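You operate a simulated robot arm through the tools that you are given. There is no shell and no other tool. Be economical: measure what you need, move in short steps, check, and stop when the job is done.

Carry out the task below with a simulated two-armed robot. There is one attempt and no reset: what you move stays moved.

TASK
Set the lane for the black tray and run it to the stop.
Fine: turn the width knob to the tray's printed width; load the tray by the zero button; switch the belt off again.
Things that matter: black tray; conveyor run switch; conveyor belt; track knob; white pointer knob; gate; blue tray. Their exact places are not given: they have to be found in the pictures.

The check looks at the end state, three seconds after you hand in, the way a careful person would. Anything else that was tipped, shoved, dropped, spilled or broken makes it a failure.

THE ROBOT
Two 7-joint arms with two-finger parallel grippers on one trunk, on a base that drives. Base frame: it is fixed to the floor where the robot stands at the start and does not move with it; the origin is under the middle of the robot, x ahead of it, y to its left, z up. Readings come in mm, degrees, newtons and seconds.
The left shoulder is at the start at [50, 161, 1098], the right one opposite. With the tool pointing down near the work surface each hand reaches from about 240 to 680 mm from the robot's upright axis, wherever it stands, measured 20 degrees to its own side. Places, roughly: conveyor run switch [700, -900, 600]; conveyor belt [1000, 300, 800]; track knob [500, -600, 800]; white pointer knob [600, 200, 800]; gate [700, -100, 1000]. Payload 3.43 kg a hand.
Tool frame (each hand has its own): the origin (TCP) lies between the finger pads and is the grasp point; the fingertips stand 30 mm ahead of it; z points along the fingers, y is the line along which they close. The gripper opens to 94 mm. The fingers are 28 mm wide and 10 mm thick; the gripper's body (50 by 96 mm) begins 55 mm behind the TCP.
Orientation is that of the tool frame in the base frame, as a unit quaternion [w, x, y, z]. With the fingers straight down and closing along the base's y, the tool's x points along the base's -x, its y along +y and its z along -z.

THE INTERFACE
- The arms move only by the tool move_arm. It takes "left_targets", "right_targets" or both (then of equal length, played together; a hand with none holds still); each is a list of rows, each an object of numbers (a shift or turn left out is 0, a gripper value left out holds the last): "gripper": the closure, from 0 (fully open) to 1 (shut); "tx", "ty", "tz": the shift along the base's x, y, z in mm; "ax", "ay", "az": the turn, a rotation vector about the base's x, y, z in degrees. In form: [{"gripper": .., "tx": .., "ty": .., "tz": .., "ax": .., "ay": .., "az": ..}, ...]. A call has 1 to 12 rows; each row is the pose to reach, as a shift and turn from the pose commanded when the call began. Each row takes 0.2 s and may step no farther than 50 mm and 8.6 degrees from the row before; otherwise, or with a gripper value out of range, the whole call is refused. A pose out of reach is approached as far as the arm can. The call stops where the force on the tool passes 40 N (or 10 N more than at its start, if that is more) or the arm is blocked; 0.2 s more then pass. Each finger travels about 45 mm/s and halts on what it meets, pressing with about 31 N; the grip force reading is that of the motor and also rises with nothing between the fingers. The clock runs only during rows and for 0.2 s after the last one: add rows that repeat a pose to give the fingers time. The reply holds the time, the measured pose of the TCP, the force on the tool along the base axes, the opening and the grip force, in the units named above and with some noise.
- Cameras (640 x 400 px; columns grow to the right, rows downward): "scene" is now at [126.5, 22.7, 1227.5]; the picture's right is [0.25, -0.97, 0.00], its down [-0.50, -0.13, -0.85] and it looks along [0.83, 0.21, -0.52] (base axes); focal length 267 px, centre (320, 200). "left" rides on the left gripper at [76, -14, -102] in its tool frame; the picture's right is [0.18, 0.98, 0.00], its down [-0.75, 0.14, -0.64] and it looks along [-0.63, 0.12, 0.77] (tool axes); focal length 243 px, centre (320, 200). "right" rides on the right gripper at [76, 14, -103] in its tool frame; the picture's right is [-0.18, 0.98, 0.00], its down [-0.75, -0.14, -0.64] and it looks along [-0.63, -0.12, 0.77] (tool axes); focal length 243 px, centre (320, 200).
- get_image(camera): a new picture of that camera. It takes no simulated time.
- slide_trunk(by): slides the trunk up (or, below 0, down) by that many mm; the arms and the scene camera ride with it, the base frame stays. It gives what a move gives, with no picture.
- roll_base(legs): drives the robot by 1 to 6 legs, each [ahead, left, turn to the left] in mm, mm and degrees, along the robot's own axes; the way and the turn of a leg run together, so that a leg with both is an arc; at most 1500 mm and 180 degrees a leg. The arms and the cameras ride along, it lands a little off, and it stops where it bumps. It gives what a move gives.
- aim_head(pan, tilt): turns the head with the scene camera to pan (to the left, within 80 degrees either way) and tilt (down, from -29 to 69), counted from straight ahead of the robot. It gives what a move gives.
- probe_pixels(camera, pixels): for up to 12 pixels [column, row] of the newest picture of that camera ("zoom" is the newest enlarged one), the place [x, y, z] in the base frame of the surface seen there, good to about 3 mm. It takes no simulated time.
- enlarge(camera, box): a new picture of the part [left, top, right, bottom] of that camera's present view, enlarged. It takes no simulated time.
- sign_off(): hands the job in; it is judged then, once.

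Keep the steps short. Do not move on a guess: measure, check each grasp and each placing, and mend mistakes. In all there are 80 turns and 78 pictures (those below and enlarged ones count). Leave the grippers open and the arms clear of the work at the hand-in unless told otherwise, and finish with a single line.

The tools are called after "Call:" by a JSON object that holds its "name" and its "arguments". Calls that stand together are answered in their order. move_arm: Moves the arms, as the interface text tells. Its arguments: {"type":"object","properties":{"left_targets":{"type":"array","items":{"type":"object","properties":{"gripper":{"type":"number"},"tx":{"type":"number"},"ty":{"type":"number"},"tz":{"type":"number"},"ax":{"type":"number"},"ay":{"type":"number"},"az":{"type":"number"}}}},"right_targets":{"type":"array","items":{"type":"object","properties":{"gripper":{"type":"number"},"tx":{"type":"number"},"ty":{"type":"number"},"tz":{"type":"number"},"ax":{"type":"number"},"ay":{"type":"number"},"az":{"type":"number"}}}}},"required":[]} The other tools are called the same way: slide_trunk (by) slides the trunk up or down; roll_base (legs) drives the base; aim_head (pan, tilt) turns the head that bears the scene camera; get_image (camera) takes a picture; probe_pixels (camera, pixels) gives the place of the surface under pixels of a picture; enlarge (camera, box) takes an enlarged picture of a part of a camera's view; sign_off () hands the job in.

At the start:

```text
clock: 0.0
left_ee_pos: [364.1, 343.3, 1090.3]
left_orientation: [0.0, 0.0, 1.0, 0.001]
left_force: [0.2, 0.4, -1.0]
left_opening: 93.8
left_finger_force: 0.1
right_ee_pos: [471.9, -41.3, 1071.4]
right_orientation: [0.0, 0.001, 1.0, 0.0]
right_force: [0.7, -0.4, -0.5]
right_opening: 94.0
right_finger_force: 0.0
trunk travel left (down, up): [-125.0, 142.0]
robot x, y, heading: [-0.0, 0.2, -0.2]
head pan, tilt: [14.4, 31.2]
```

scene: 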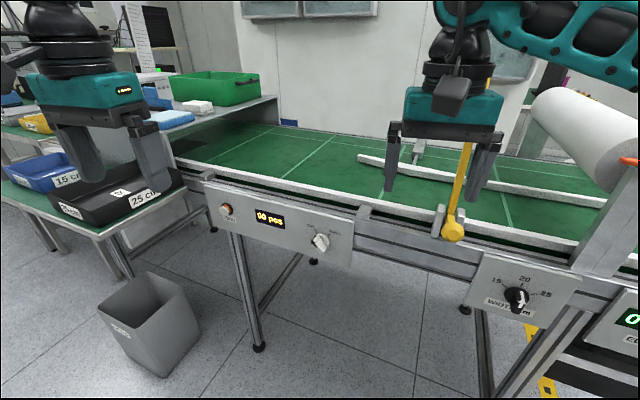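
right: 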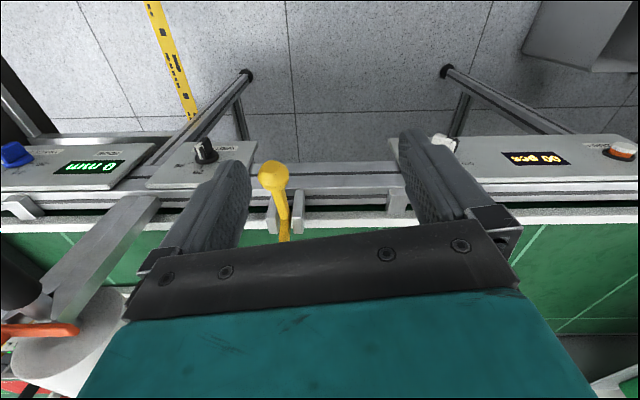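
left: 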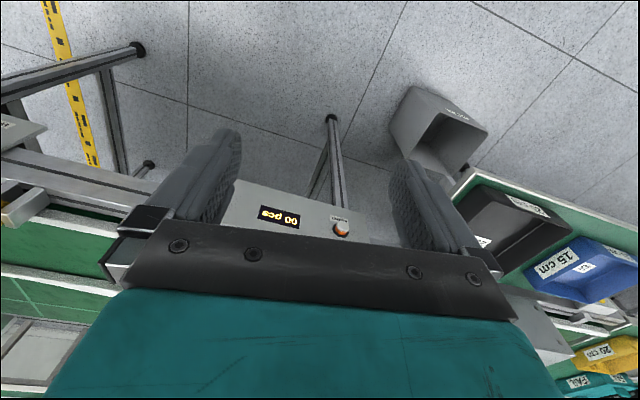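

I see the conveyor, a black tray marked "25 cm" on the left table, and a width knob at about (515,298). I'll enlarge the tray and panel parts for detail.

Call:
{"name": "enlarge", "arguments": {"camera": "scene", "box": [0, 120, 240, 270]}}

Call:
{"name": "enlarge", "arguments": {"camera": "scene", "box": [190, 180, 370, 290]}}

Call:
{"name": "enlarge", "arguments": {"camera": "scene", "box": [400, 180, 640, 330]}}

Call:
{"name": "aim_head", "arguments": {"pan": -40, "tilt": 35}}

Call:
{"name": "get_image", "arguments": {"camera": "scene"}}

```text
2.67 times, centred on (120, 195) of scene
```

zoom: 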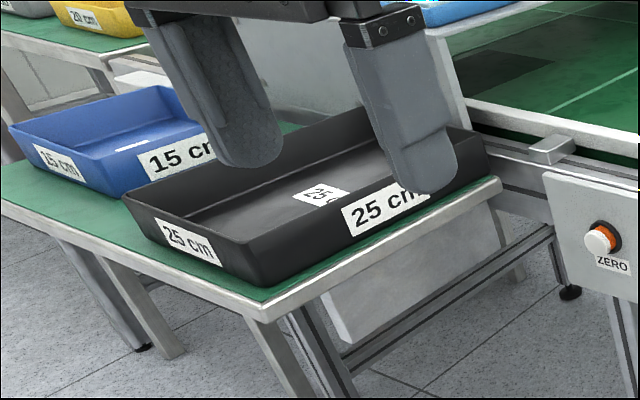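

```text
3.56 times, centred on (280, 235) of scene
```

zoom: 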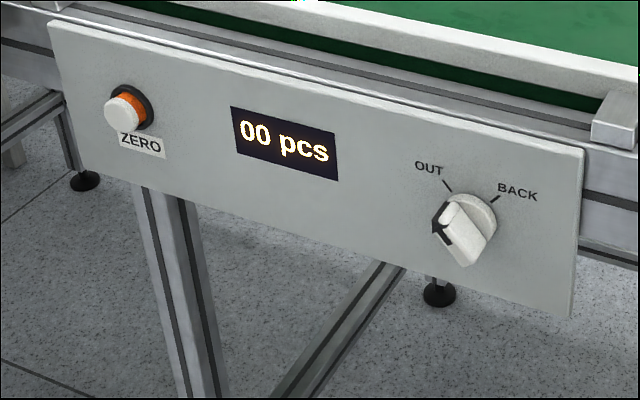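

```text
2.67 times, centred on (520, 255) of scene
```

zoom: 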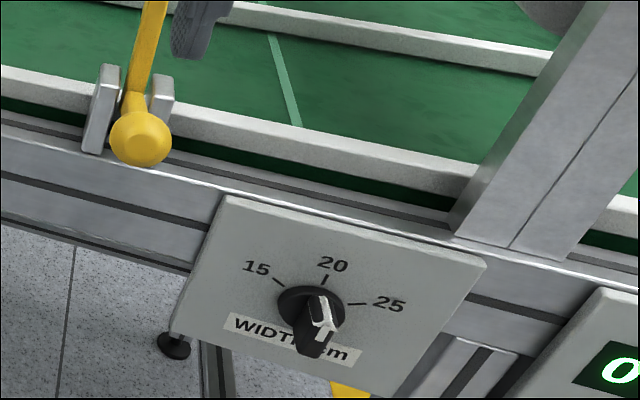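

```text
clock: 1.2
left_ee_pos: [364.0, 343.5, 1090.4]
left_orientation: [0.0, -0.002, 1.0, 0.0]
left_force: [0.0, 0.5, 0.6]
left_opening: 93.8
left_finger_force: 0.0
right_ee_pos: [470.1, -41.0, 1071.9]
right_orientation: [0.0, 0.0, 1.0, 0.0]
right_force: [0.0, -0.5, 0.3]
right_opening: 94.1
right_finger_force: 0.1
trunk travel left (down, up): [-125.0, 142.0]
robot x, y, heading: [3.6, 0.1, 0.3]
head pan, tilt: [-40.0, 35.0]
```

```text
71 pictures are left
```

scene: 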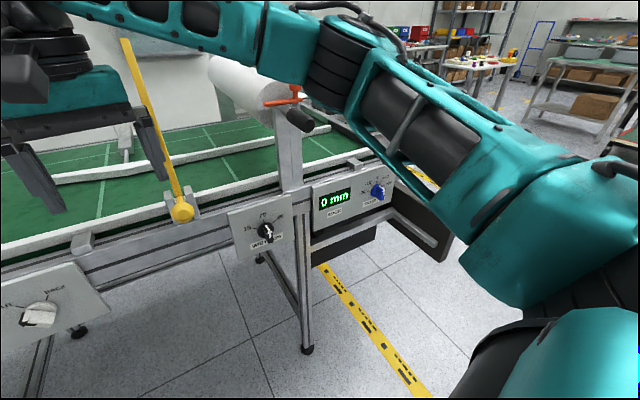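

Next I'll look closer at the knobs on the right panels and at the blue knob's labels.

Call:
{"name": "enlarge", "arguments": {"camera": "scene", "box": [220, 160, 460, 310]}}

Call:
{"name": "enlarge", "arguments": {"camera": "scene", "box": [0, 250, 140, 338]}}

Call:
{"name": "probe_pixels", "arguments": {"camera": "scene", "pixels": [[268, 230], [377, 192], [182, 212], [122, 45], [40, 315], [340, 240], [230, 172], [60, 180], [230, 250], [290, 205], [40, 235], [335, 200]]}}

```text
2.67 times, centred on (340, 235) of scene
```

zoom: 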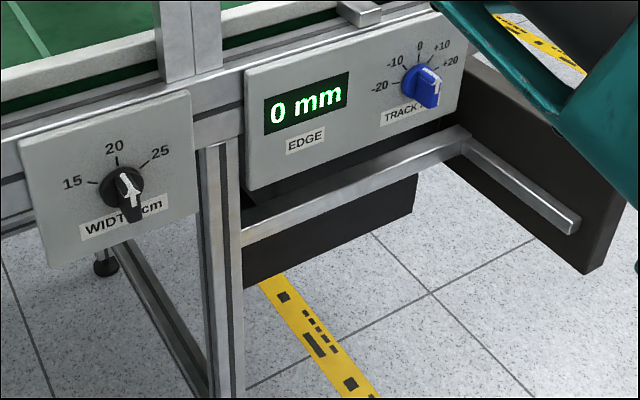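

```text
4.55 times, centred on (70, 294) of scene
```

zoom: 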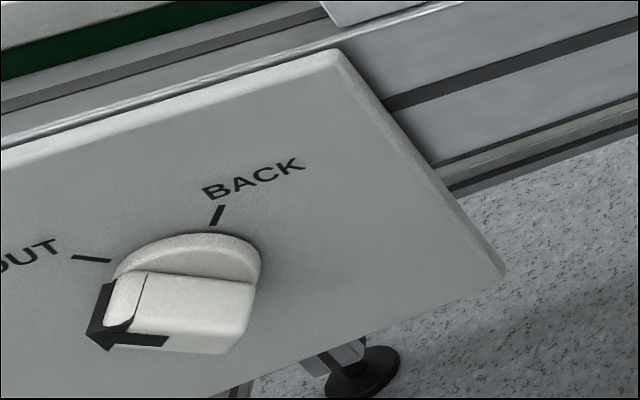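

```text
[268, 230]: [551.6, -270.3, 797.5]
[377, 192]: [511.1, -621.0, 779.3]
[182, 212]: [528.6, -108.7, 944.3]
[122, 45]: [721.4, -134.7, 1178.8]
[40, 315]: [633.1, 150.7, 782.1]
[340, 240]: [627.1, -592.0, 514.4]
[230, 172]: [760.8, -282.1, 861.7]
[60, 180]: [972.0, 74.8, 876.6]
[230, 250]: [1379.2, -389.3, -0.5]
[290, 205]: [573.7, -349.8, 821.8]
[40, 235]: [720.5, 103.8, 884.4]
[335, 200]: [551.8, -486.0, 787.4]
```

Call:
{"name": "aim_head", "arguments": {"pan": -75, "tilt": 35}}

Call:
{"name": "get_image", "arguments": {"camera": "scene"}}

Call:
{"name": "aim_head", "arguments": {"pan": -10, "tilt": 20}}

Call:
{"name": "get_image", "arguments": {"camera": "scene"}}

```text
clock: 2.2
left_ee_pos: [364.0, 343.6, 1091.4]
left_orientation: [0.0, -0.001, 1.0, 0.0]
left_force: [0.0, 0.6, 0.1]
left_opening: 93.9
left_finger_force: 0.1
right_ee_pos: [471.2, -40.6, 1071.5]
right_orientation: [0.0, 0.0, 1.0, 0.0]
right_force: [0.3, 0.3, 0.4]
right_opening: 93.6
right_finger_force: 0.0
trunk travel left (down, up): [-125.0, 142.0]
robot x, y, heading: [2.3, -0.6, 0.2]
head pan, tilt: [-75.0, 35.0]
```

```text
68 pictures are left
```

scene: 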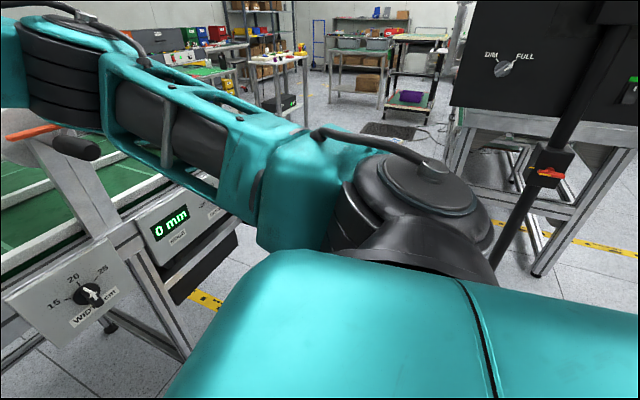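

```text
clock: 3.6
left_ee_pos: [363.6, 342.9, 1091.0]
left_orientation: [0.0, -0.001, 1.0, 0.0]
left_force: [-0.4, 0.7, -0.3]
left_opening: 94.2
left_finger_force: 0.2
right_ee_pos: [471.2, -40.1, 1071.4]
right_orientation: [0.0, 0.001, 1.0, 0.0]
right_force: [0.4, 0.7, -0.4]
right_opening: 94.1
right_finger_force: 0.0
trunk travel left (down, up): [-125.0, 142.0]
robot x, y, heading: [1.4, 3.7, 0.0]
head pan, tilt: [-10.0, 20.0]
```

```text
67 pictures are left
```

scene: 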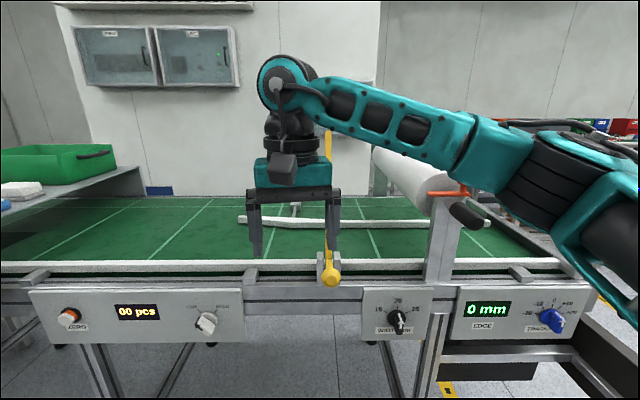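

I need a less obstructed view of the gate and the right end. I'll back off a little, move right, and look.

Call:
{"name": "roll_base", "arguments": {"legs": [[-200, 0, 0], [0, -350, 0]]}}

Call:
{"name": "aim_head", "arguments": {"pan": -35, "tilt": 32}}

Call:
{"name": "get_image", "arguments": {"camera": "scene"}}

Call:
{"name": "aim_head", "arguments": {"pan": 20, "tilt": 25}}

Call:
{"name": "get_image", "arguments": {"camera": "scene"}}

```text
clock: 7.1
left_ee_pos: [160.2, -5.6, 1091.3]
left_orientation: [0.0, -0.005, 1.0, 0.0]
left_force: [0.1, 0.2, 0.0]
left_opening: 93.9
left_finger_force: 0.1
right_ee_pos: [269.6, -389.6, 1073.2]
right_orientation: [0.0, -0.005, 1.0, 0.0]
right_force: [0.7, -0.8, 0.3]
right_opening: 94.1
right_finger_force: 0.0
trunk travel left (down, up): [-125.0, 142.0]
robot x, y, heading: [-202.2, -349.3, 0.6]
head pan, tilt: [-10.0, 20.0]
```

```text
clock: 8.0
left_ee_pos: [159.2, -6.0, 1090.7]
left_orientation: [0.0, -0.005, 1.0, 0.0]
left_force: [-0.4, 0.4, 0.6]
left_opening: 93.9
left_finger_force: 0.0
right_ee_pos: [269.5, -388.1, 1071.0]
right_orientation: [-0.001, -0.004, 1.0, 0.001]
right_force: [0.1, -0.3, 0.5]
right_opening: 93.7
right_finger_force: 0.0
trunk travel left (down, up): [-125.0, 142.0]
robot x, y, heading: [-200.0, -350.0, 0.5]
head pan, tilt: [-35.0, 32.0]
```

```text
66 pictures are left
```

scene: 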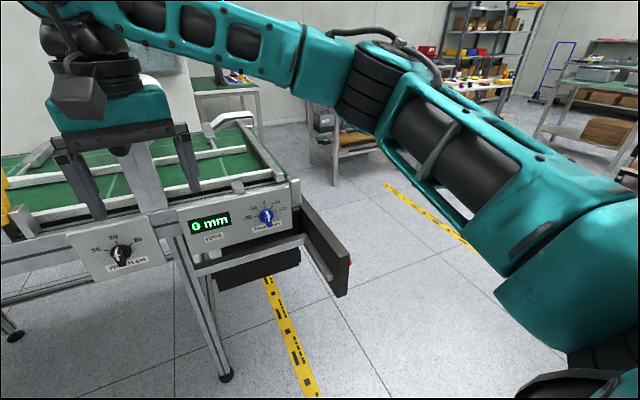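

```text
clock: 9.2
left_ee_pos: [159.2, -6.0, 1090.9]
left_orientation: [0.0, -0.005, 1.0, 0.0]
left_force: [-0.1, 0.2, 1.1]
left_opening: 93.7
left_finger_force: 0.2
right_ee_pos: [270.2, -386.2, 1072.0]
right_orientation: [0.0, -0.005, 1.0, 0.0]
right_force: [-0.7, -0.1, -0.4]
right_opening: 93.9
right_finger_force: 0.1
trunk travel left (down, up): [-125.0, 142.0]
robot x, y, heading: [-201.6, -353.8, 0.7]
head pan, tilt: [20.0, 25.0]
```

```text
65 pictures are left
```

scene: 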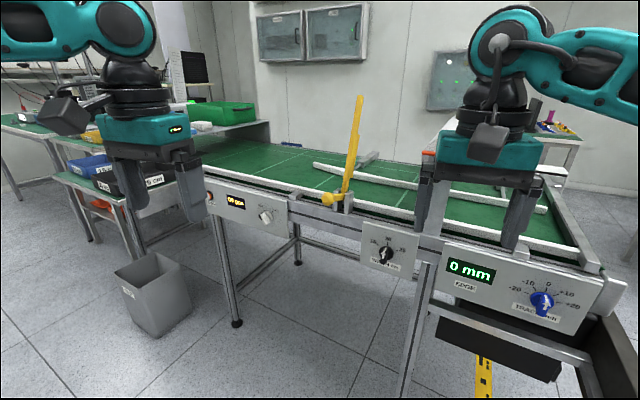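

Call:
{"name": "enlarge", "arguments": {"camera": "scene", "box": [290, 90, 430, 220]}}

Call:
{"name": "enlarge", "arguments": {"camera": "scene", "box": [400, 130, 640, 290]}}

Call:
{"name": "probe_pixels", "arguments": {"camera": "scene", "pixels": [[327, 199], [345, 190], [357, 100], [600, 365], [588, 255], [575, 230], [545, 190], [210, 165], [360, 160], [320, 167]]}}

```text
3.08 times, centred on (360, 155) of scene
```

zoom: 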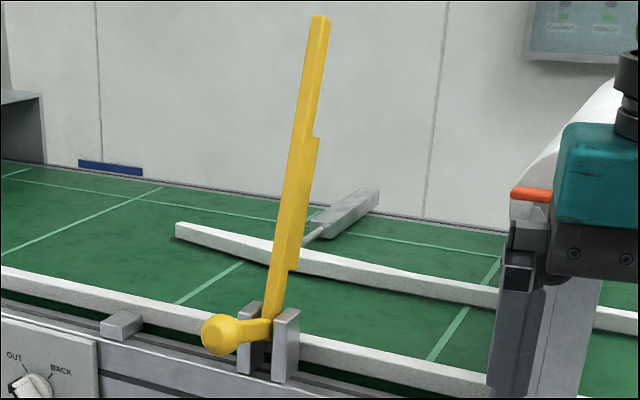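

```text
2.50 times, centred on (520, 210) of scene
```

zoom: 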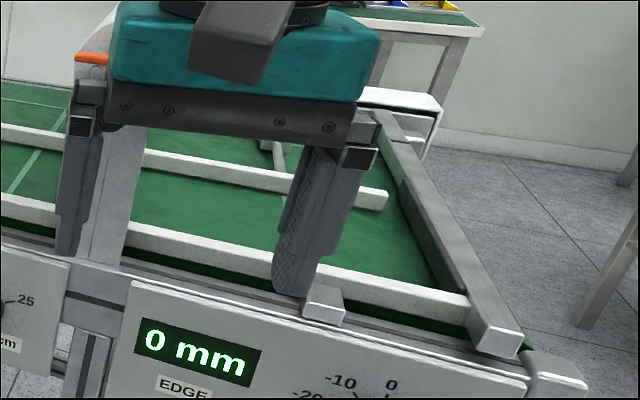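

```text
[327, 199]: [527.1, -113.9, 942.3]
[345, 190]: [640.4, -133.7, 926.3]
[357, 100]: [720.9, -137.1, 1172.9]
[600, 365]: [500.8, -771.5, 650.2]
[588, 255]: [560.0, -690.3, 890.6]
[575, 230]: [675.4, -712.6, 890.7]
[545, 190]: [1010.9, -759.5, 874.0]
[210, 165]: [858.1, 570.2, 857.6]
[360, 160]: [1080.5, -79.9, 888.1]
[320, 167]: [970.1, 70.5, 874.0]
```

The stop is the bar with the dark pad at the right end (y≈-700); the yellow gate stands raised. Now I'll measure the width knob and its panel.

Call:
{"name": "enlarge", "arguments": {"camera": "scene", "box": [350, 215, 430, 275]}}

Call:
{"name": "probe_pixels", "arguments": {"camera": "zoom", "pixels": [[100, 80], [530, 180], [110, 320], [480, 380], [280, 240], [290, 290], [260, 270], [330, 260], [285, 200]]}}

```text
6.67 times, centred on (390, 245) of scene
```

zoom: 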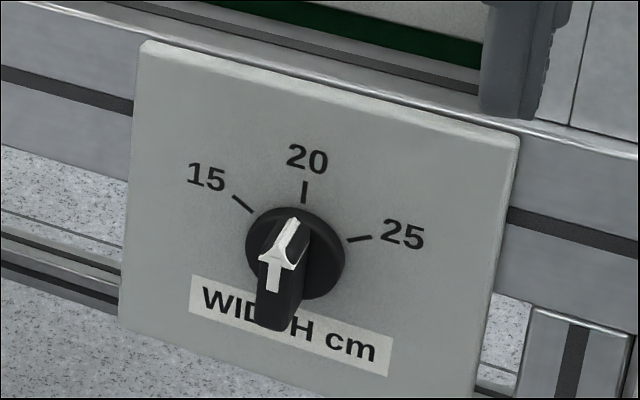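

```text
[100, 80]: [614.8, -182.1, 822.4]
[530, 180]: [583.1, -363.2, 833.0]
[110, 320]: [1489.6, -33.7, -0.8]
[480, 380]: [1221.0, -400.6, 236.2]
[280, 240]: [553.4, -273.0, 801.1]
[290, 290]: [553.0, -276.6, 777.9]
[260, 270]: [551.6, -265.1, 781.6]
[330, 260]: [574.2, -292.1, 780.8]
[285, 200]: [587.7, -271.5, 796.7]
```

Call:
{"name": "probe_pixels", "arguments": {"camera": "zoom", "pixels": [[160, 70], [490, 150], [140, 300], [450, 370], [304, 190], [240, 202], [360, 238], [262, 225], [330, 225], [320, 290], [275, 285], [297, 222]]}}

```text
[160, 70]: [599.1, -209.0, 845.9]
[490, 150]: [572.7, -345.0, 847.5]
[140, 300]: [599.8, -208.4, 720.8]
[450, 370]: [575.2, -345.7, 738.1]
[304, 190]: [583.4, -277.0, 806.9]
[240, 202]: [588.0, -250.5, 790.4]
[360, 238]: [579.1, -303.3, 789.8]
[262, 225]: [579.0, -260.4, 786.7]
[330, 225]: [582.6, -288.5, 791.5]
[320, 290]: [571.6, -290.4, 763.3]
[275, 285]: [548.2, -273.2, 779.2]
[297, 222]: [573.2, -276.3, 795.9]
```

The knob's pointer stands at 20; ticks are 60° apart, centre about (583,-277,776), the panel vertical and yawed about -10.6°. I'll turn the right hand to point forward here in free space, in steps.

Call:
{"name": "move_arm", "arguments": {"right_targets": [{"ay": -8, "gripper": 0}, {"ay": -16}, {"ay": -24}, {"ay": -32}, {"ay": -40}, {"ay": -48}, {"ay": -56}, {"ay": -64}, {"ay": -72}, {"ay": -80}, {"ay": -88}, {"ay": -90}]}}

Call:
{"name": "slide_trunk", "arguments": {"by": -110}}

Call:
{"name": "move_arm", "arguments": {"right_targets": [{"tz": -40}, {"tz": -80}, {"tz": -120}, {"tz": -160}, {"tz": -185}]}}

```text
clock: 11.8
left_ee_pos: [160.0, -5.6, 1091.4]
left_orientation: [0.0, -0.006, 1.0, 0.0]
left_force: [0.4, -0.1, 0.8]
left_opening: 94.2
left_finger_force: 0.2
right_ee_pos: [269.3, -386.9, 1073.5]
right_orientation: [0.708, -0.003, 0.706, -0.004]
right_force: [-0.3, -0.2, 0.3]
right_opening: 93.8
right_finger_force: 0.1
trunk travel left (down, up): [-125.0, 142.0]
robot x, y, heading: [-203.7, -355.6, 0.7]
head pan, tilt: [20.0, 25.0]
```

```text
clock: 13.2
left_ee_pos: [159.5, -5.5, 981.2]
left_orientation: [-0.001, -0.005, 1.0, 0.001]
left_force: [-0.3, -0.4, -0.1]
left_opening: 93.9
left_finger_force: 0.0
right_ee_pos: [270.3, -388.4, 961.7]
right_orientation: [0.707, -0.003, 0.707, -0.004]
right_force: [-0.4, 0.6, -0.6]
right_opening: 94.2
right_finger_force: 0.1
trunk travel left (down, up): [-15.0, 252.0]
robot x, y, heading: [-200.6, -351.8, 0.3]
head pan, tilt: [20.0, 25.0]
```

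```text
clock: 14.4
left_ee_pos: [160.2, -5.2, 980.6]
left_orientation: [-0.001, -0.005, 1.0, 0.0]
left_force: [-0.7, 0.1, 0.4]
left_opening: 94.0
left_finger_force: 0.0
right_ee_pos: [266.4, -379.8, 783.6]
right_orientation: [0.707, -0.001, 0.707, -0.005]
right_force: [0.5, 0.0, -0.2]
right_opening: 93.8
right_finger_force: 0.0
right hand out of reach, approached as far as the arm can: row 5
trunk travel left (down, up): [-15.0, 252.0]
robot x, y, heading: [-201.3, -353.1, 0.5]
head pan, tilt: [20.0, 25.0]
```

The hand now points forward. I'll shift it sideways to a more comfortable place, then level its height.

Call:
{"name": "move_arm", "arguments": {"right_targets": [{"ty": -40, "tz": 5}, {"ty": -80, "tz": 3}, {"ty": -120}, {"ty": -140, "tz": -3}]}}

```text
clock: 15.4
left_ee_pos: [159.5, -6.5, 980.6]
left_orientation: [0.0, -0.005, 1.0, 0.0]
left_force: [-0.1, 0.2, 0.5]
left_opening: 94.0
left_finger_force: 0.1
right_ee_pos: [248.6, -414.7, 822.5]
right_orientation: [0.707, -0.002, 0.708, -0.004]
right_force: [-0.8, -0.3, -0.7]
right_opening: 93.9
right_finger_force: 0.0
right hand out of reach, approached as far as the arm can: row 1, 2, 3, 4
trunk travel left (down, up): [-15.0, 252.0]
robot x, y, heading: [-201.2, -355.1, 0.3]
head pan, tilt: [20.0, 25.0]
```

Call:
{"name": "move_arm", "arguments": {"right_targets": [{"tx": 50, "ty": 5}, {"tx": 100, "ty": 5}, {"tx": 120, "ty": -20, "tz": -10}, {"tx": 120, "ty": -50, "tz": -20}, {"tx": 120, "ty": -80, "tz": -30}]}}

```text
refused: row 1 steps farther than a row can; nothing moved
```

Call:
{"name": "move_arm", "arguments": {"right_targets": [{"tx": 45}, {"tx": 90}, {"tx": 120}, {"tx": 120}]}}

```text
clock: 16.4
left_ee_pos: [160.6, -7.0, 980.9]
left_orientation: [0.0, -0.005, 1.0, 0.0]
left_force: [-1.0, 0.2, -0.9]
left_opening: 94.1
left_finger_force: 0.1
right_ee_pos: [360.5, -387.2, 839.6]
right_orientation: [0.706, -0.003, 0.708, -0.006]
right_force: [0.0, -0.8, -0.2]
right_opening: 94.4
right_finger_force: 0.0
right hand out of reach, approached as far as the arm can: row 1, 2, 3, 4
trunk travel left (down, up): [-15.0, 252.0]
robot x, y, heading: [-199.5, -356.4, 0.6]
head pan, tilt: [20.0, 25.0]
```

The arm stalls short of the command; I'll look at its posture before continuing.

Call:
{"name": "aim_head", "arguments": {"pan": -20, "tilt": 45}}

Call:
{"name": "get_image", "arguments": {"camera": "scene"}}

```text
clock: 17.5
left_ee_pos: [159.8, -5.0, 982.2]
left_orientation: [0.0, -0.006, 1.0, -0.001]
left_force: [0.0, -0.6, -1.0]
left_opening: 94.0
left_finger_force: 0.1
right_ee_pos: [360.7, -387.0, 840.1]
right_orientation: [0.706, -0.003, 0.708, -0.005]
right_force: [0.3, 0.4, 0.3]
right_opening: 94.1
right_finger_force: 0.0
trunk travel left (down, up): [-15.0, 252.0]
robot x, y, heading: [-197.4, -353.7, 0.7]
head pan, tilt: [-20.0, 45.0]
```

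```text
61 pictures are left
```

scene: 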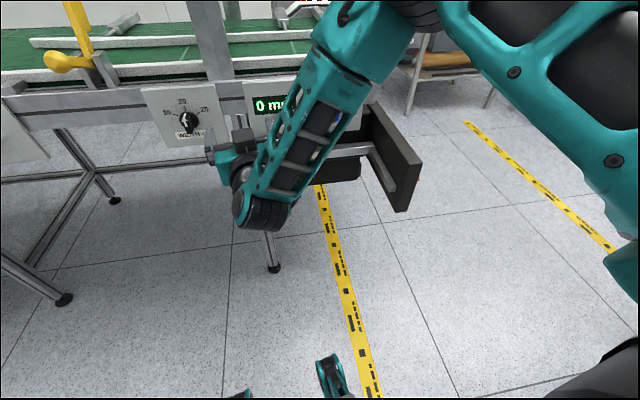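

The elbow sits high, so a fully forward wrist is at its limit. A 45°-pitched grip suits better; I'll pitch back 45°.

Call:
{"name": "move_arm", "arguments": {"right_targets": [{"ay": 8}, {"ay": 16}, {"ay": 24}, {"ay": 32}, {"ay": 40}, {"ay": 45}, {"ay": 45}]}}

```text
clock: 19.1
left_ee_pos: [159.4, -5.2, 981.7]
left_orientation: [0.0, -0.005, 1.0, 0.0]
left_force: [0.6, 0.0, -0.2]
left_opening: 94.2
left_finger_force: 0.1
right_ee_pos: [359.1, -386.6, 840.3]
right_orientation: [0.382, -0.004, 0.924, -0.002]
right_force: [0.1, 0.3, 0.4]
right_opening: 94.0
right_finger_force: 0.1
trunk travel left (down, up): [-15.0, 252.0]
robot x, y, heading: [-197.3, -350.0, 0.4]
head pan, tilt: [-20.0, 45.0]
```

Call:
{"name": "move_arm", "arguments": {"right_targets": [{"ty": -40}, {"ty": -80, "tz": -20}, {"ty": -110, "tz": -40}, {"ty": -110, "tz": -40}]}}

```text
clock: 20.1
left_ee_pos: [160.7, -5.7, 981.6]
left_orientation: [0.0, -0.006, 1.0, 0.0]
left_force: [-0.8, 0.6, 0.0]
left_opening: 93.9
left_finger_force: 0.0
right_ee_pos: [358.2, -496.8, 800.5]
right_orientation: [0.382, -0.005, 0.924, -0.001]
right_force: [0.6, -0.2, 0.2]
right_opening: 93.6
right_finger_force: 0.1
trunk travel left (down, up): [-15.0, 252.0]
robot x, y, heading: [-201.0, -352.3, 0.6]
head pan, tilt: [-20.0, 45.0]
```

Reached. I'll rotate the robot to face the conveyor squarely and shift left, keeping it back for now, and check clearances around the roll post.

Call:
{"name": "roll_base", "arguments": {"legs": [[0, 0, -11.1], [0, 362, 0]]}}

Call:
{"name": "aim_head", "arguments": {"pan": -15, "tilt": 30}}

Call:
{"name": "get_image", "arguments": {"camera": "scene"}}

```text
clock: 23.1
left_ee_pos: [279.2, 269.6, 980.8]
left_orientation: [0.0, 0.088, 0.996, 0.001]
left_force: [0.4, 0.3, 0.7]
left_opening: 94.1
left_finger_force: 0.1
right_ee_pos: [384.8, -251.1, 800.9]
right_orientation: [0.381, 0.081, 0.92, -0.037]
right_force: [0.3, -0.5, 0.4]
right_opening: 93.9
right_finger_force: 0.0
trunk travel left (down, up): [-15.0, 252.0]
robot x, y, heading: [-139.4, -4.7, -10.3]
head pan, tilt: [-20.0, 45.0]
```

```text
clock: 23.9
left_ee_pos: [280.6, 269.3, 981.1]
left_orientation: [0.0, 0.087, 0.996, 0.0]
left_force: [-0.5, -0.4, 0.1]
left_opening: 93.8
left_finger_force: 0.1
right_ee_pos: [384.8, -251.0, 800.5]
right_orientation: [0.381, 0.081, 0.92, -0.037]
right_force: [-0.9, -0.2, -0.1]
right_opening: 93.8
right_finger_force: 0.0
trunk travel left (down, up): [-15.0, 252.0]
robot x, y, heading: [-136.8, -6.5, -9.9]
head pan, tilt: [-15.0, 30.0]
```

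```text
60 pictures are left
```

scene: 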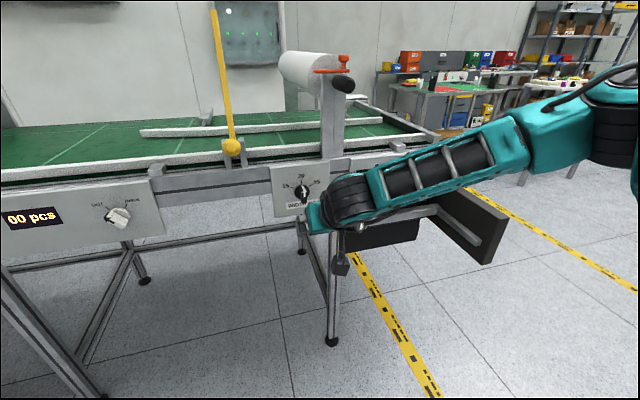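

Call:
{"name": "probe_pixels", "arguments": {"camera": "scene", "pixels": [[343, 85], [345, 58], [333, 130], [306, 85], [505, 130], [600, 150], [303, 192], [320, 213], [340, 262], [300, 60]]}}

Call:
{"name": "get_image", "arguments": {"camera": "right"}}

```text
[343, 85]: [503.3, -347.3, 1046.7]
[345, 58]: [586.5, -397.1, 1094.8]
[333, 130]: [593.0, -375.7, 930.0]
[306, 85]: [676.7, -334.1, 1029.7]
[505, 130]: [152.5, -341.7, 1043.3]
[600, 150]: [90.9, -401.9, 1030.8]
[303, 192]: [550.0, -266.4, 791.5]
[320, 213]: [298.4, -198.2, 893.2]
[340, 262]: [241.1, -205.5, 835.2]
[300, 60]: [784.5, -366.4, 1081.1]
```

```text
59 pictures are left
```

right: 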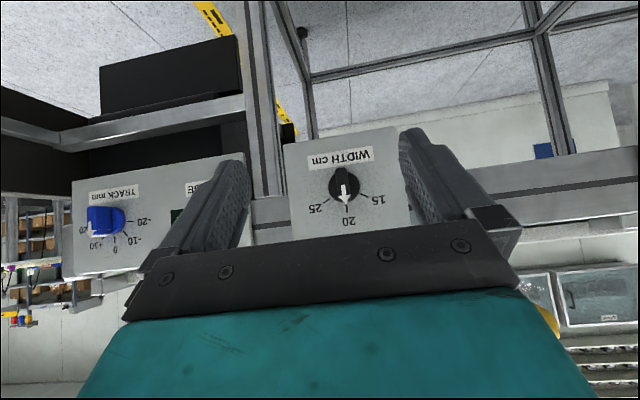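

Call:
{"name": "enlarge", "arguments": {"camera": "right", "box": [290, 130, 400, 240]}}

Call:
{"name": "probe_pixels", "arguments": {"camera": "right", "pixels": [[343, 175], [345, 200], [330, 187], [358, 187], [345, 187], [338, 180], [350, 180], [320, 203], [365, 198], [347, 210]]}}

```text
3.64 times, centred on (345, 185) of right
```

zoom: 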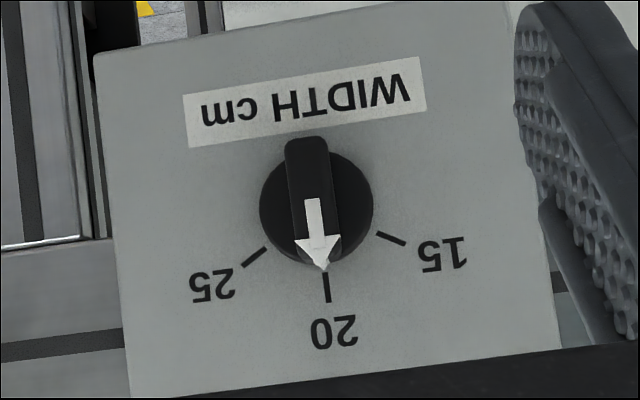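

```text
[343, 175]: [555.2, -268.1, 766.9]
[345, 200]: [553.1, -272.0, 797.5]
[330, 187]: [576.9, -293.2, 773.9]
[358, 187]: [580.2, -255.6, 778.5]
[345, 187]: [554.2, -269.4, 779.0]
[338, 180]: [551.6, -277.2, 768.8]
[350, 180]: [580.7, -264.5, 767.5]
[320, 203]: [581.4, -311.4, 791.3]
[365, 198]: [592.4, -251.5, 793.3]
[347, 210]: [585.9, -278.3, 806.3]
```

Pointer is exactly on 20; handle front centre ≈(553.5,-271.5,778). I'll drive forward 100 mm, then re-measure.

Call:
{"name": "roll_base", "arguments": {"legs": [[100, 0, -0.4]]}}

Call:
{"name": "get_image", "arguments": {"camera": "right"}}

Call:
{"name": "probe_pixels", "arguments": {"camera": "right", "pixels": [[340, 185], [345, 200], [345, 210], [345, 190], [350, 180]]}}

```text
clock: 25.0
left_ee_pos: [378.3, 250.3, 979.5]
left_orientation: [0.001, 0.091, 0.996, 0.0]
left_force: [-0.1, 0.2, -0.2]
left_opening: 94.0
left_finger_force: 0.1
right_ee_pos: [480.8, -269.7, 800.2]
right_orientation: [0.381, 0.084, 0.92, -0.038]
right_force: [-0.1, -0.2, -0.4]
right_opening: 93.9
right_finger_force: 0.1
trunk travel left (down, up): [-15.0, 252.0]
robot x, y, heading: [-46.3, -17.8, -10.3]
head pan, tilt: [-15.0, 30.0]
```

```text
57 pictures are left
```

right: 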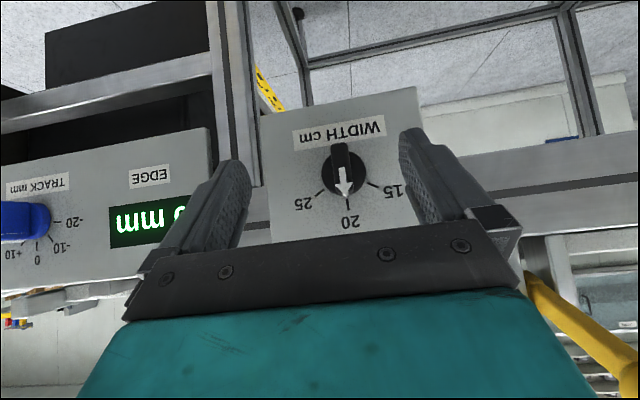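

```text
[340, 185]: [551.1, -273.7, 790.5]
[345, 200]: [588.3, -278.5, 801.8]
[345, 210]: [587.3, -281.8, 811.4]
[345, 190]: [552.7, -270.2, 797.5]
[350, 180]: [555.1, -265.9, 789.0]
```

Call:
{"name": "move_arm", "arguments": {"right_targets": [{"tx": 40, "ty": 0, "tz": -2}, {"tx": 58, "ty": 0, "tz": -4}, {"tx": 62, "ty": 0, "tz": -4}]}}

Call:
{"name": "get_image", "arguments": {"camera": "right"}}

Call:
{"name": "aim_head", "arguments": {"pan": -10, "tilt": 38}}

Call:
{"name": "get_image", "arguments": {"camera": "scene"}}

```text
clock: 25.8
left_ee_pos: [378.5, 250.7, 980.5]
left_orientation: [-0.001, 0.09, 0.996, 0.0]
left_force: [0.1, -0.7, -0.3]
left_opening: 94.3
left_finger_force: 0.0
right_ee_pos: [542.4, -270.3, 795.7]
right_orientation: [0.38, 0.083, 0.92, -0.038]
right_force: [0.3, -0.8, 0.2]
right_opening: 94.0
right_finger_force: 0.1
trunk travel left (down, up): [-15.0, 252.0]
robot x, y, heading: [-44.3, -21.0, -10.4]
head pan, tilt: [-15.0, 30.0]
```

```text
56 pictures are left
```

right: 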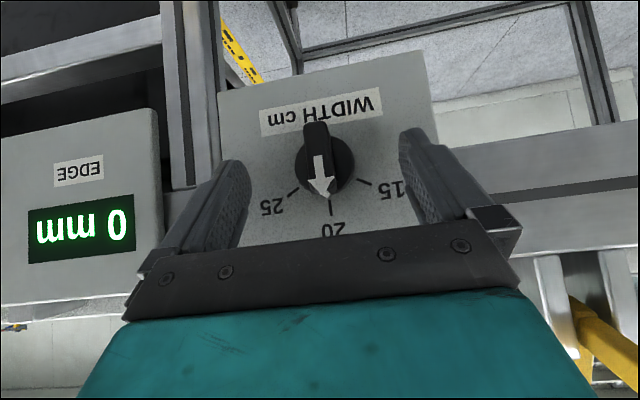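

```text
clock: 26.5
left_ee_pos: [378.3, 250.0, 980.8]
left_orientation: [0.0, 0.09, 0.996, 0.0]
left_force: [-0.4, 0.5, 0.5]
left_opening: 94.1
left_finger_force: 0.0
right_ee_pos: [541.2, -269.5, 796.7]
right_orientation: [0.381, 0.082, 0.92, -0.037]
right_force: [0.2, 0.6, -0.8]
right_opening: 94.2
right_finger_force: 0.0
trunk travel left (down, up): [-15.0, 252.0]
robot x, y, heading: [-47.6, -23.1, -10.5]
head pan, tilt: [-10.0, 38.0]
```

```text
55 pictures are left
```

scene: 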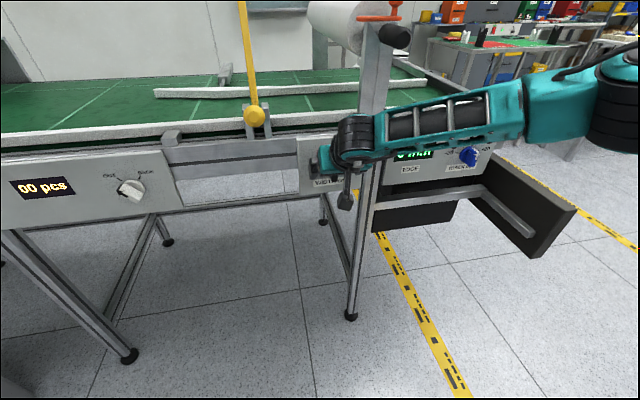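

The handle sits between the fingers. Closing the right gripper.

Call:
{"name": "move_arm", "arguments": {"right_targets": [{"gripper": 0.4}, {"gripper": 0.6}, {"gripper": 0.8}, {"gripper": 1}, {"gripper": 1}, {"gripper": 1}, {"gripper": 1}]}}

Call:
{"name": "get_image", "arguments": {"camera": "right"}}

```text
clock: 28.1
left_ee_pos: [378.2, 250.4, 981.4]
left_orientation: [0.0, 0.09, 0.996, 0.0]
left_force: [-0.8, 0.4, -0.3]
left_opening: 94.0
left_finger_force: 0.0
right_ee_pos: [542.8, -270.1, 796.2]
right_orientation: [0.381, 0.082, 0.92, -0.037]
right_force: [0.9, -0.2, 0.9]
right_opening: 14.9
right_finger_force: 44.8
trunk travel left (down, up): [-15.0, 252.0]
robot x, y, heading: [-41.4, -21.4, -10.4]
head pan, tilt: [-10.0, 38.0]
```

```text
54 pictures are left
```

right: 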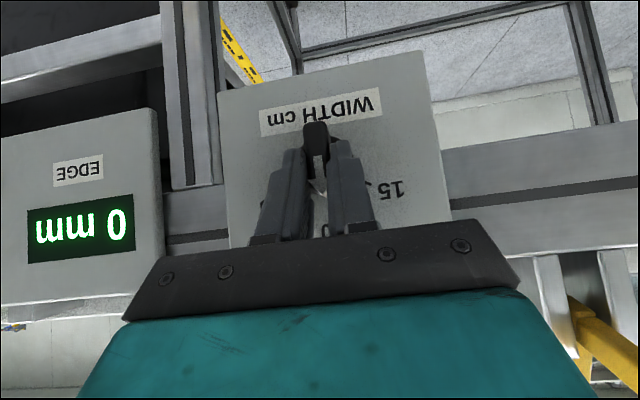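

Gripped at 15 mm. Turning clockwise 30° first, about the knob axis.

Call:
{"name": "move_arm", "arguments": {"right_targets": [{"ax": 7.37, "ay": -1.38, "tx": -0.4, "ty": -2.3, "tz": -0.15}, {"ax": 14.75, "ay": -2.76, "tx": -0.9, "ty": -4.6, "tz": -0.6}, {"ax": 22.1, "ay": -4.14, "tx": -1.3, "ty": -6.8, "tz": -1.4}, {"ax": 29.5, "ay": -5.52, "tx": -1.7, "ty": -8.9, "tz": -2.4}, {"ax": 29.5, "ay": -5.52, "tx": -1.7, "ty": -8.9, "tz": -2.4}]}}

Call:
{"name": "get_image", "arguments": {"camera": "right"}}

```text
clock: 29.3
left_ee_pos: [377.5, 249.7, 981.9]
left_orientation: [0.001, 0.09, 0.996, -0.001]
left_force: [-0.4, -0.2, -0.5]
left_opening: 94.0
left_finger_force: 0.1
right_ee_pos: [539.4, -280.1, 792.4]
right_orientation: [0.39, 0.18, 0.88, 0.202]
right_force: [-8.5, -2.7, -3.1]
right_opening: 14.8
right_finger_force: 44.9
trunk travel left (down, up): [-15.0, 252.0]
robot x, y, heading: [-44.3, -23.7, -10.3]
head pan, tilt: [-10.0, 38.0]
```

```text
53 pictures are left
```

right: 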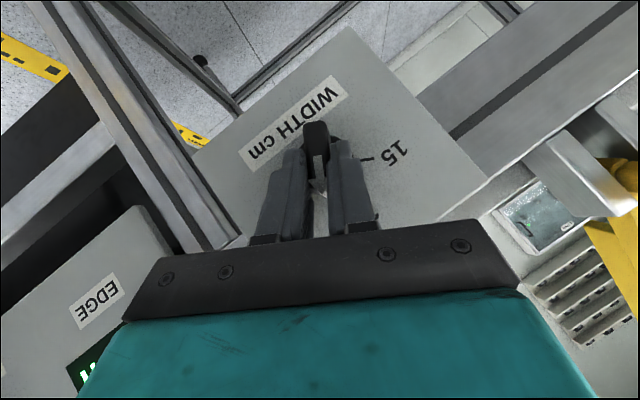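

Call:
{"name": "move_arm", "arguments": {"right_targets": [{"ax": 7.37, "ay": -1.38, "tx": -0.4, "ty": -1.9, "tz": -1.3}, {"ax": 14.75, "ay": -2.76, "tx": -0.7, "ty": -3.7, "tz": -2.9}, {"ax": 22.1, "ay": -4.14, "tx": -1.0, "ty": -5.2, "tz": -4.6}, {"ax": 29.5, "ay": -5.52, "tx": -1.2, "ty": -6.5, "tz": -6.6}, {"ax": 29.5, "ay": -5.52, "tx": -1.2, "ty": -6.5, "tz": -6.6}]}}

Call:
{"name": "get_image", "arguments": {"camera": "right"}}

Call:
{"name": "get_image", "arguments": {"camera": "scene"}}

```text
clock: 30.5
left_ee_pos: [377.5, 249.1, 981.6]
left_orientation: [0.001, 0.09, 0.996, 0.001]
left_force: [-0.5, 0.3, -0.2]
left_opening: 94.1
left_finger_force: 0.0
right_ee_pos: [539.5, -287.7, 785.3]
right_orientation: [0.373, 0.264, 0.781, 0.427]
right_force: [-7.2, -7.1, -8.6]
right_opening: 15.3
right_finger_force: 44.6
trunk travel left (down, up): [-15.0, 252.0]
robot x, y, heading: [-40.4, -18.5, -10.3]
head pan, tilt: [-10.0, 38.0]
```

```text
52 pictures are left
```

right: 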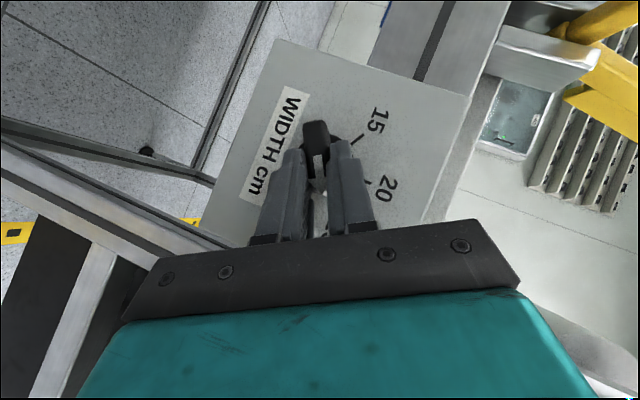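

```text
51 pictures are left
```

scene: 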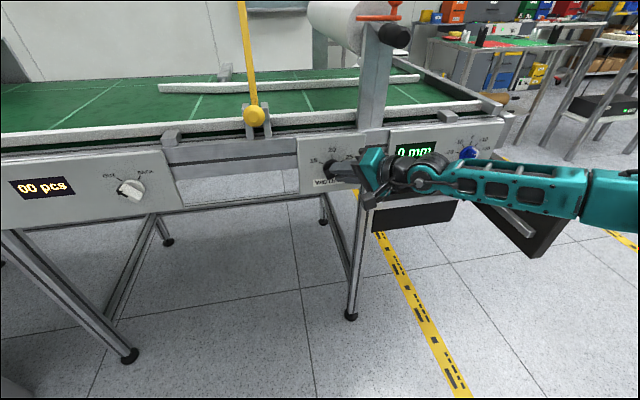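

The far rail has moved with the turn. I'll open the fingers a bit and check the pointer before leaving.

Call:
{"name": "move_arm", "arguments": {"right_targets": [{"gripper": 0.6}, {"gripper": 0.6}, {"gripper": 0.6}, {"gripper": 0.6, "tx": -30, "ty": 5.6}, {"tx": -70, "ty": 13}, {"tx": -100, "ty": 18}]}}

Call:
{"name": "enlarge", "arguments": {"camera": "scene", "box": [290, 125, 390, 200]}}

Call:
{"name": "enlarge", "arguments": {"camera": "right", "box": [200, 0, 460, 220]}}

```text
clock: 31.9
left_ee_pos: [378.0, 250.0, 981.4]
left_orientation: [0.001, 0.09, 0.996, 0.0]
left_force: [-0.1, 1.6, -0.1]
left_opening: 93.7
left_finger_force: 0.1
right_ee_pos: [439.9, -269.7, 788.5]
right_orientation: [0.374, 0.263, 0.78, 0.427]
right_force: [-0.4, -0.3, 0.0]
right_opening: 37.6
right_finger_force: 0.1
trunk travel left (down, up): [-15.0, 252.0]
robot x, y, heading: [-40.4, -21.2, -10.3]
head pan, tilt: [-10.0, 38.0]
```

```text
5.33 times, centred on (340, 162) of scene
```

zoom: 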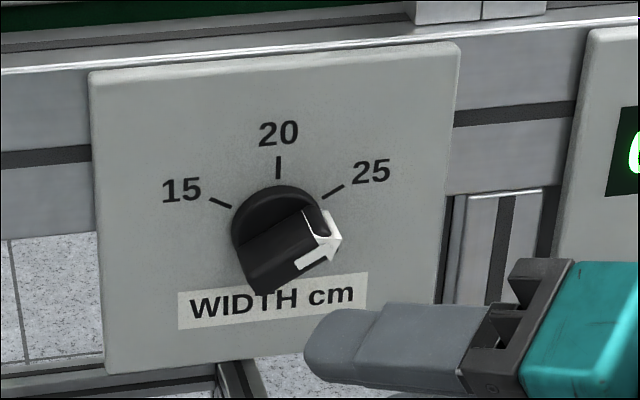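

```text
1.82 times, centred on (330, 110) of right
```

zoom: 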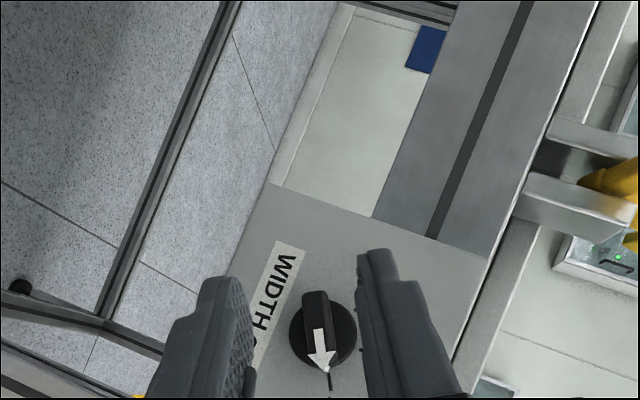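

The pointer appears on 25. I'll verify by measuring the lane width between rails.

Call:
{"name": "enlarge", "arguments": {"camera": "scene", "box": [140, 60, 340, 160]}}

Call:
{"name": "probe_pixels", "arguments": {"camera": "zoom", "pixels": [[520, 88], [520, 98], [520, 150], [520, 165], [520, 175], [200, 90], [200, 100], [200, 195], [200, 205], [200, 215], [400, 125], [150, 140]]}}

```text
3.20 times, centred on (240, 110) of scene
```

zoom: 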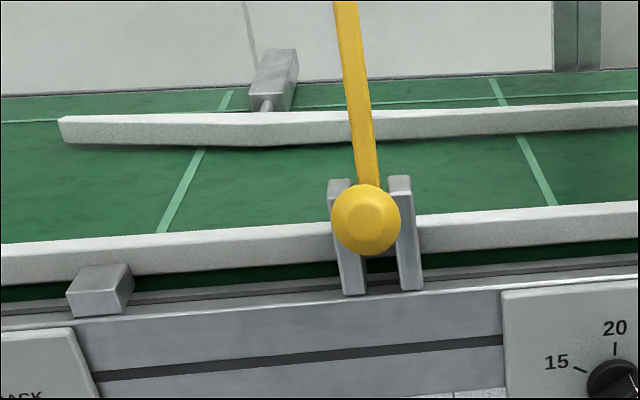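

```text
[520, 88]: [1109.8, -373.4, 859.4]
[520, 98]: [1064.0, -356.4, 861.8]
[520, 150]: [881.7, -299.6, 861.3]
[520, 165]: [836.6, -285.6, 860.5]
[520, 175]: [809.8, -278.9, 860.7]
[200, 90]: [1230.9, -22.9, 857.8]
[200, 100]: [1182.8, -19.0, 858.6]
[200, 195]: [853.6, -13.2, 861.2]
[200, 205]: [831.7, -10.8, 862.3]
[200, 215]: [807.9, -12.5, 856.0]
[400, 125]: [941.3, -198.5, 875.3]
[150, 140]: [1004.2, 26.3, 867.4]
```

Call:
{"name": "probe_pixels", "arguments": {"camera": "zoom", "pixels": [[450, 112], [450, 122], [450, 132], [450, 136], [450, 140], [450, 208], [450, 213], [450, 217], [450, 222], [560, 207], [560, 213], [560, 124]]}}

```text
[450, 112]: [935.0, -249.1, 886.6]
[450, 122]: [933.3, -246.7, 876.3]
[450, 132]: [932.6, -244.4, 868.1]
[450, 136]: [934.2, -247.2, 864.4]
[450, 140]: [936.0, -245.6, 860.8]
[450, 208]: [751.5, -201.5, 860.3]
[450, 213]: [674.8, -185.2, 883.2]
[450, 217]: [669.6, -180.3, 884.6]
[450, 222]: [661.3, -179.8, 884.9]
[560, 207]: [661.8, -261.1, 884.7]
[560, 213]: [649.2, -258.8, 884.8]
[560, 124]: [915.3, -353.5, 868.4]
```

Lane ≈ 26 cm clear, consistent with 25 cm plus play. Next, check the white pointer knob closely.

Call:
{"name": "enlarge", "arguments": {"camera": "scene", "box": [80, 155, 180, 220]}}

Call:
{"name": "probe_pixels", "arguments": {"camera": "zoom", "pixels": [[320, 220], [265, 190], [370, 230], [240, 180], [400, 150]]}}

Call:
{"name": "aim_head", "arguments": {"pan": 40, "tilt": 35}}

Call:
{"name": "get_image", "arguments": {"camera": "scene"}}

```text
6.15 times, centred on (130, 188) of scene
```

zoom: 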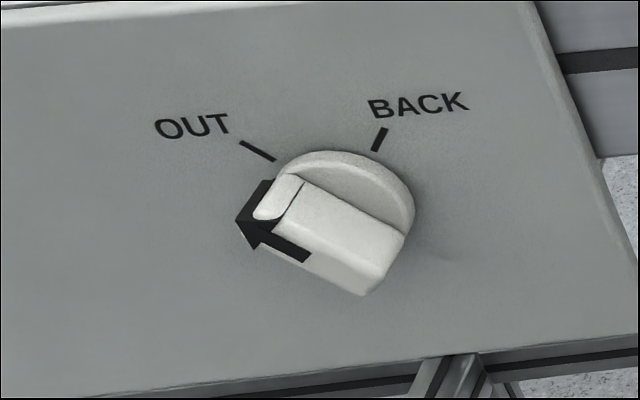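

```text
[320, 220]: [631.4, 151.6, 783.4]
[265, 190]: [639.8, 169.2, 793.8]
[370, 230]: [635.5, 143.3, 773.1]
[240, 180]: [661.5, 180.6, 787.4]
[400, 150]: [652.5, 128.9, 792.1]
```

```text
clock: 33.1
left_ee_pos: [378.2, 250.9, 981.3]
left_orientation: [0.0, 0.089, 0.996, 0.0]
left_force: [0.5, -0.2, -0.3]
left_opening: 93.7
left_finger_force: 0.0
right_ee_pos: [440.5, -268.8, 787.8]
right_orientation: [0.374, 0.263, 0.78, 0.427]
right_force: [0.6, -0.1, -0.3]
right_opening: 37.8
right_finger_force: 0.2
trunk travel left (down, up): [-15.0, 252.0]
robot x, y, heading: [-39.1, -23.7, -10.5]
head pan, tilt: [40.0, 35.0]
```

```text
46 pictures are left
```

scene: 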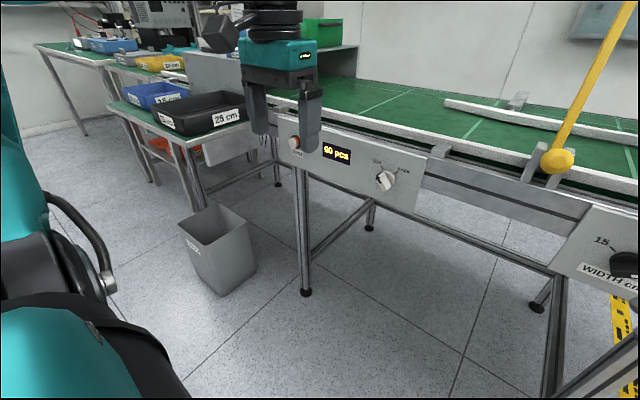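

White knob points to OUT. Now I'll measure the tray, table and bin.

Call:
{"name": "probe_pixels", "arguments": {"camera": "scene", "pixels": [[160, 118], [186, 136], [243, 121], [220, 95], [195, 120], [247, 100], [185, 148], [230, 290], [180, 215], [265, 262], [295, 145], [350, 115]]}}

Call:
{"name": "enlarge", "arguments": {"camera": "scene", "box": [90, 60, 330, 210]}}

Call:
{"name": "get_image", "arguments": {"camera": "left"}}

```text
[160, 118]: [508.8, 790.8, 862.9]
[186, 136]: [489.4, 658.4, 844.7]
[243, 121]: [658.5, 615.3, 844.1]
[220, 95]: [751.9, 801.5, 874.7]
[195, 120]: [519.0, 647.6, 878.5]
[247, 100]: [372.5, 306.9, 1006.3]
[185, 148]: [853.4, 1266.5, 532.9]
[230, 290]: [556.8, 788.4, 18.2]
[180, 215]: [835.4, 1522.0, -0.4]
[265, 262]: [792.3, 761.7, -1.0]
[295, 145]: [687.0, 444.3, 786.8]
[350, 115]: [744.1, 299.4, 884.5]
```

```text
2.67 times, centred on (210, 135) of scene
```

zoom: 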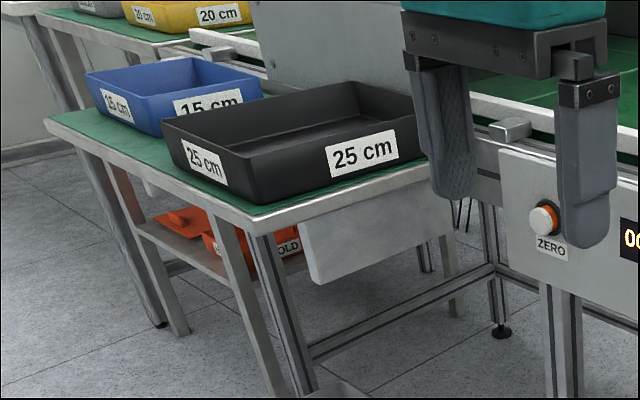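

```text
44 pictures are left
```

left: 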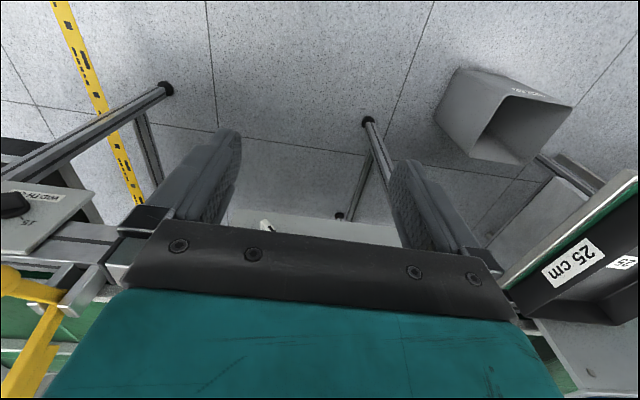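

Call:
{"name": "probe_pixels", "arguments": {"camera": "zoom", "pixels": [[165, 122], [250, 157], [414, 117], [354, 84], [256, 200], [404, 160], [280, 130], [330, 153], [395, 145], [205, 160], [262, 105], [264, 207]]}}

```text
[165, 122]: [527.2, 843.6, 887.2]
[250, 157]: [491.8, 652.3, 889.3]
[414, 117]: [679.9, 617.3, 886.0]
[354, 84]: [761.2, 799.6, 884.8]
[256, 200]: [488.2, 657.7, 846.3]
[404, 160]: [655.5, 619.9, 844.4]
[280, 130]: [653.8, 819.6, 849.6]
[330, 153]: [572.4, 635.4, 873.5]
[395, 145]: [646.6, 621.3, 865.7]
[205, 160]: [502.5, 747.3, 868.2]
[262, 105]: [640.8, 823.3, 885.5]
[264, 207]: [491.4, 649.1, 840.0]
```

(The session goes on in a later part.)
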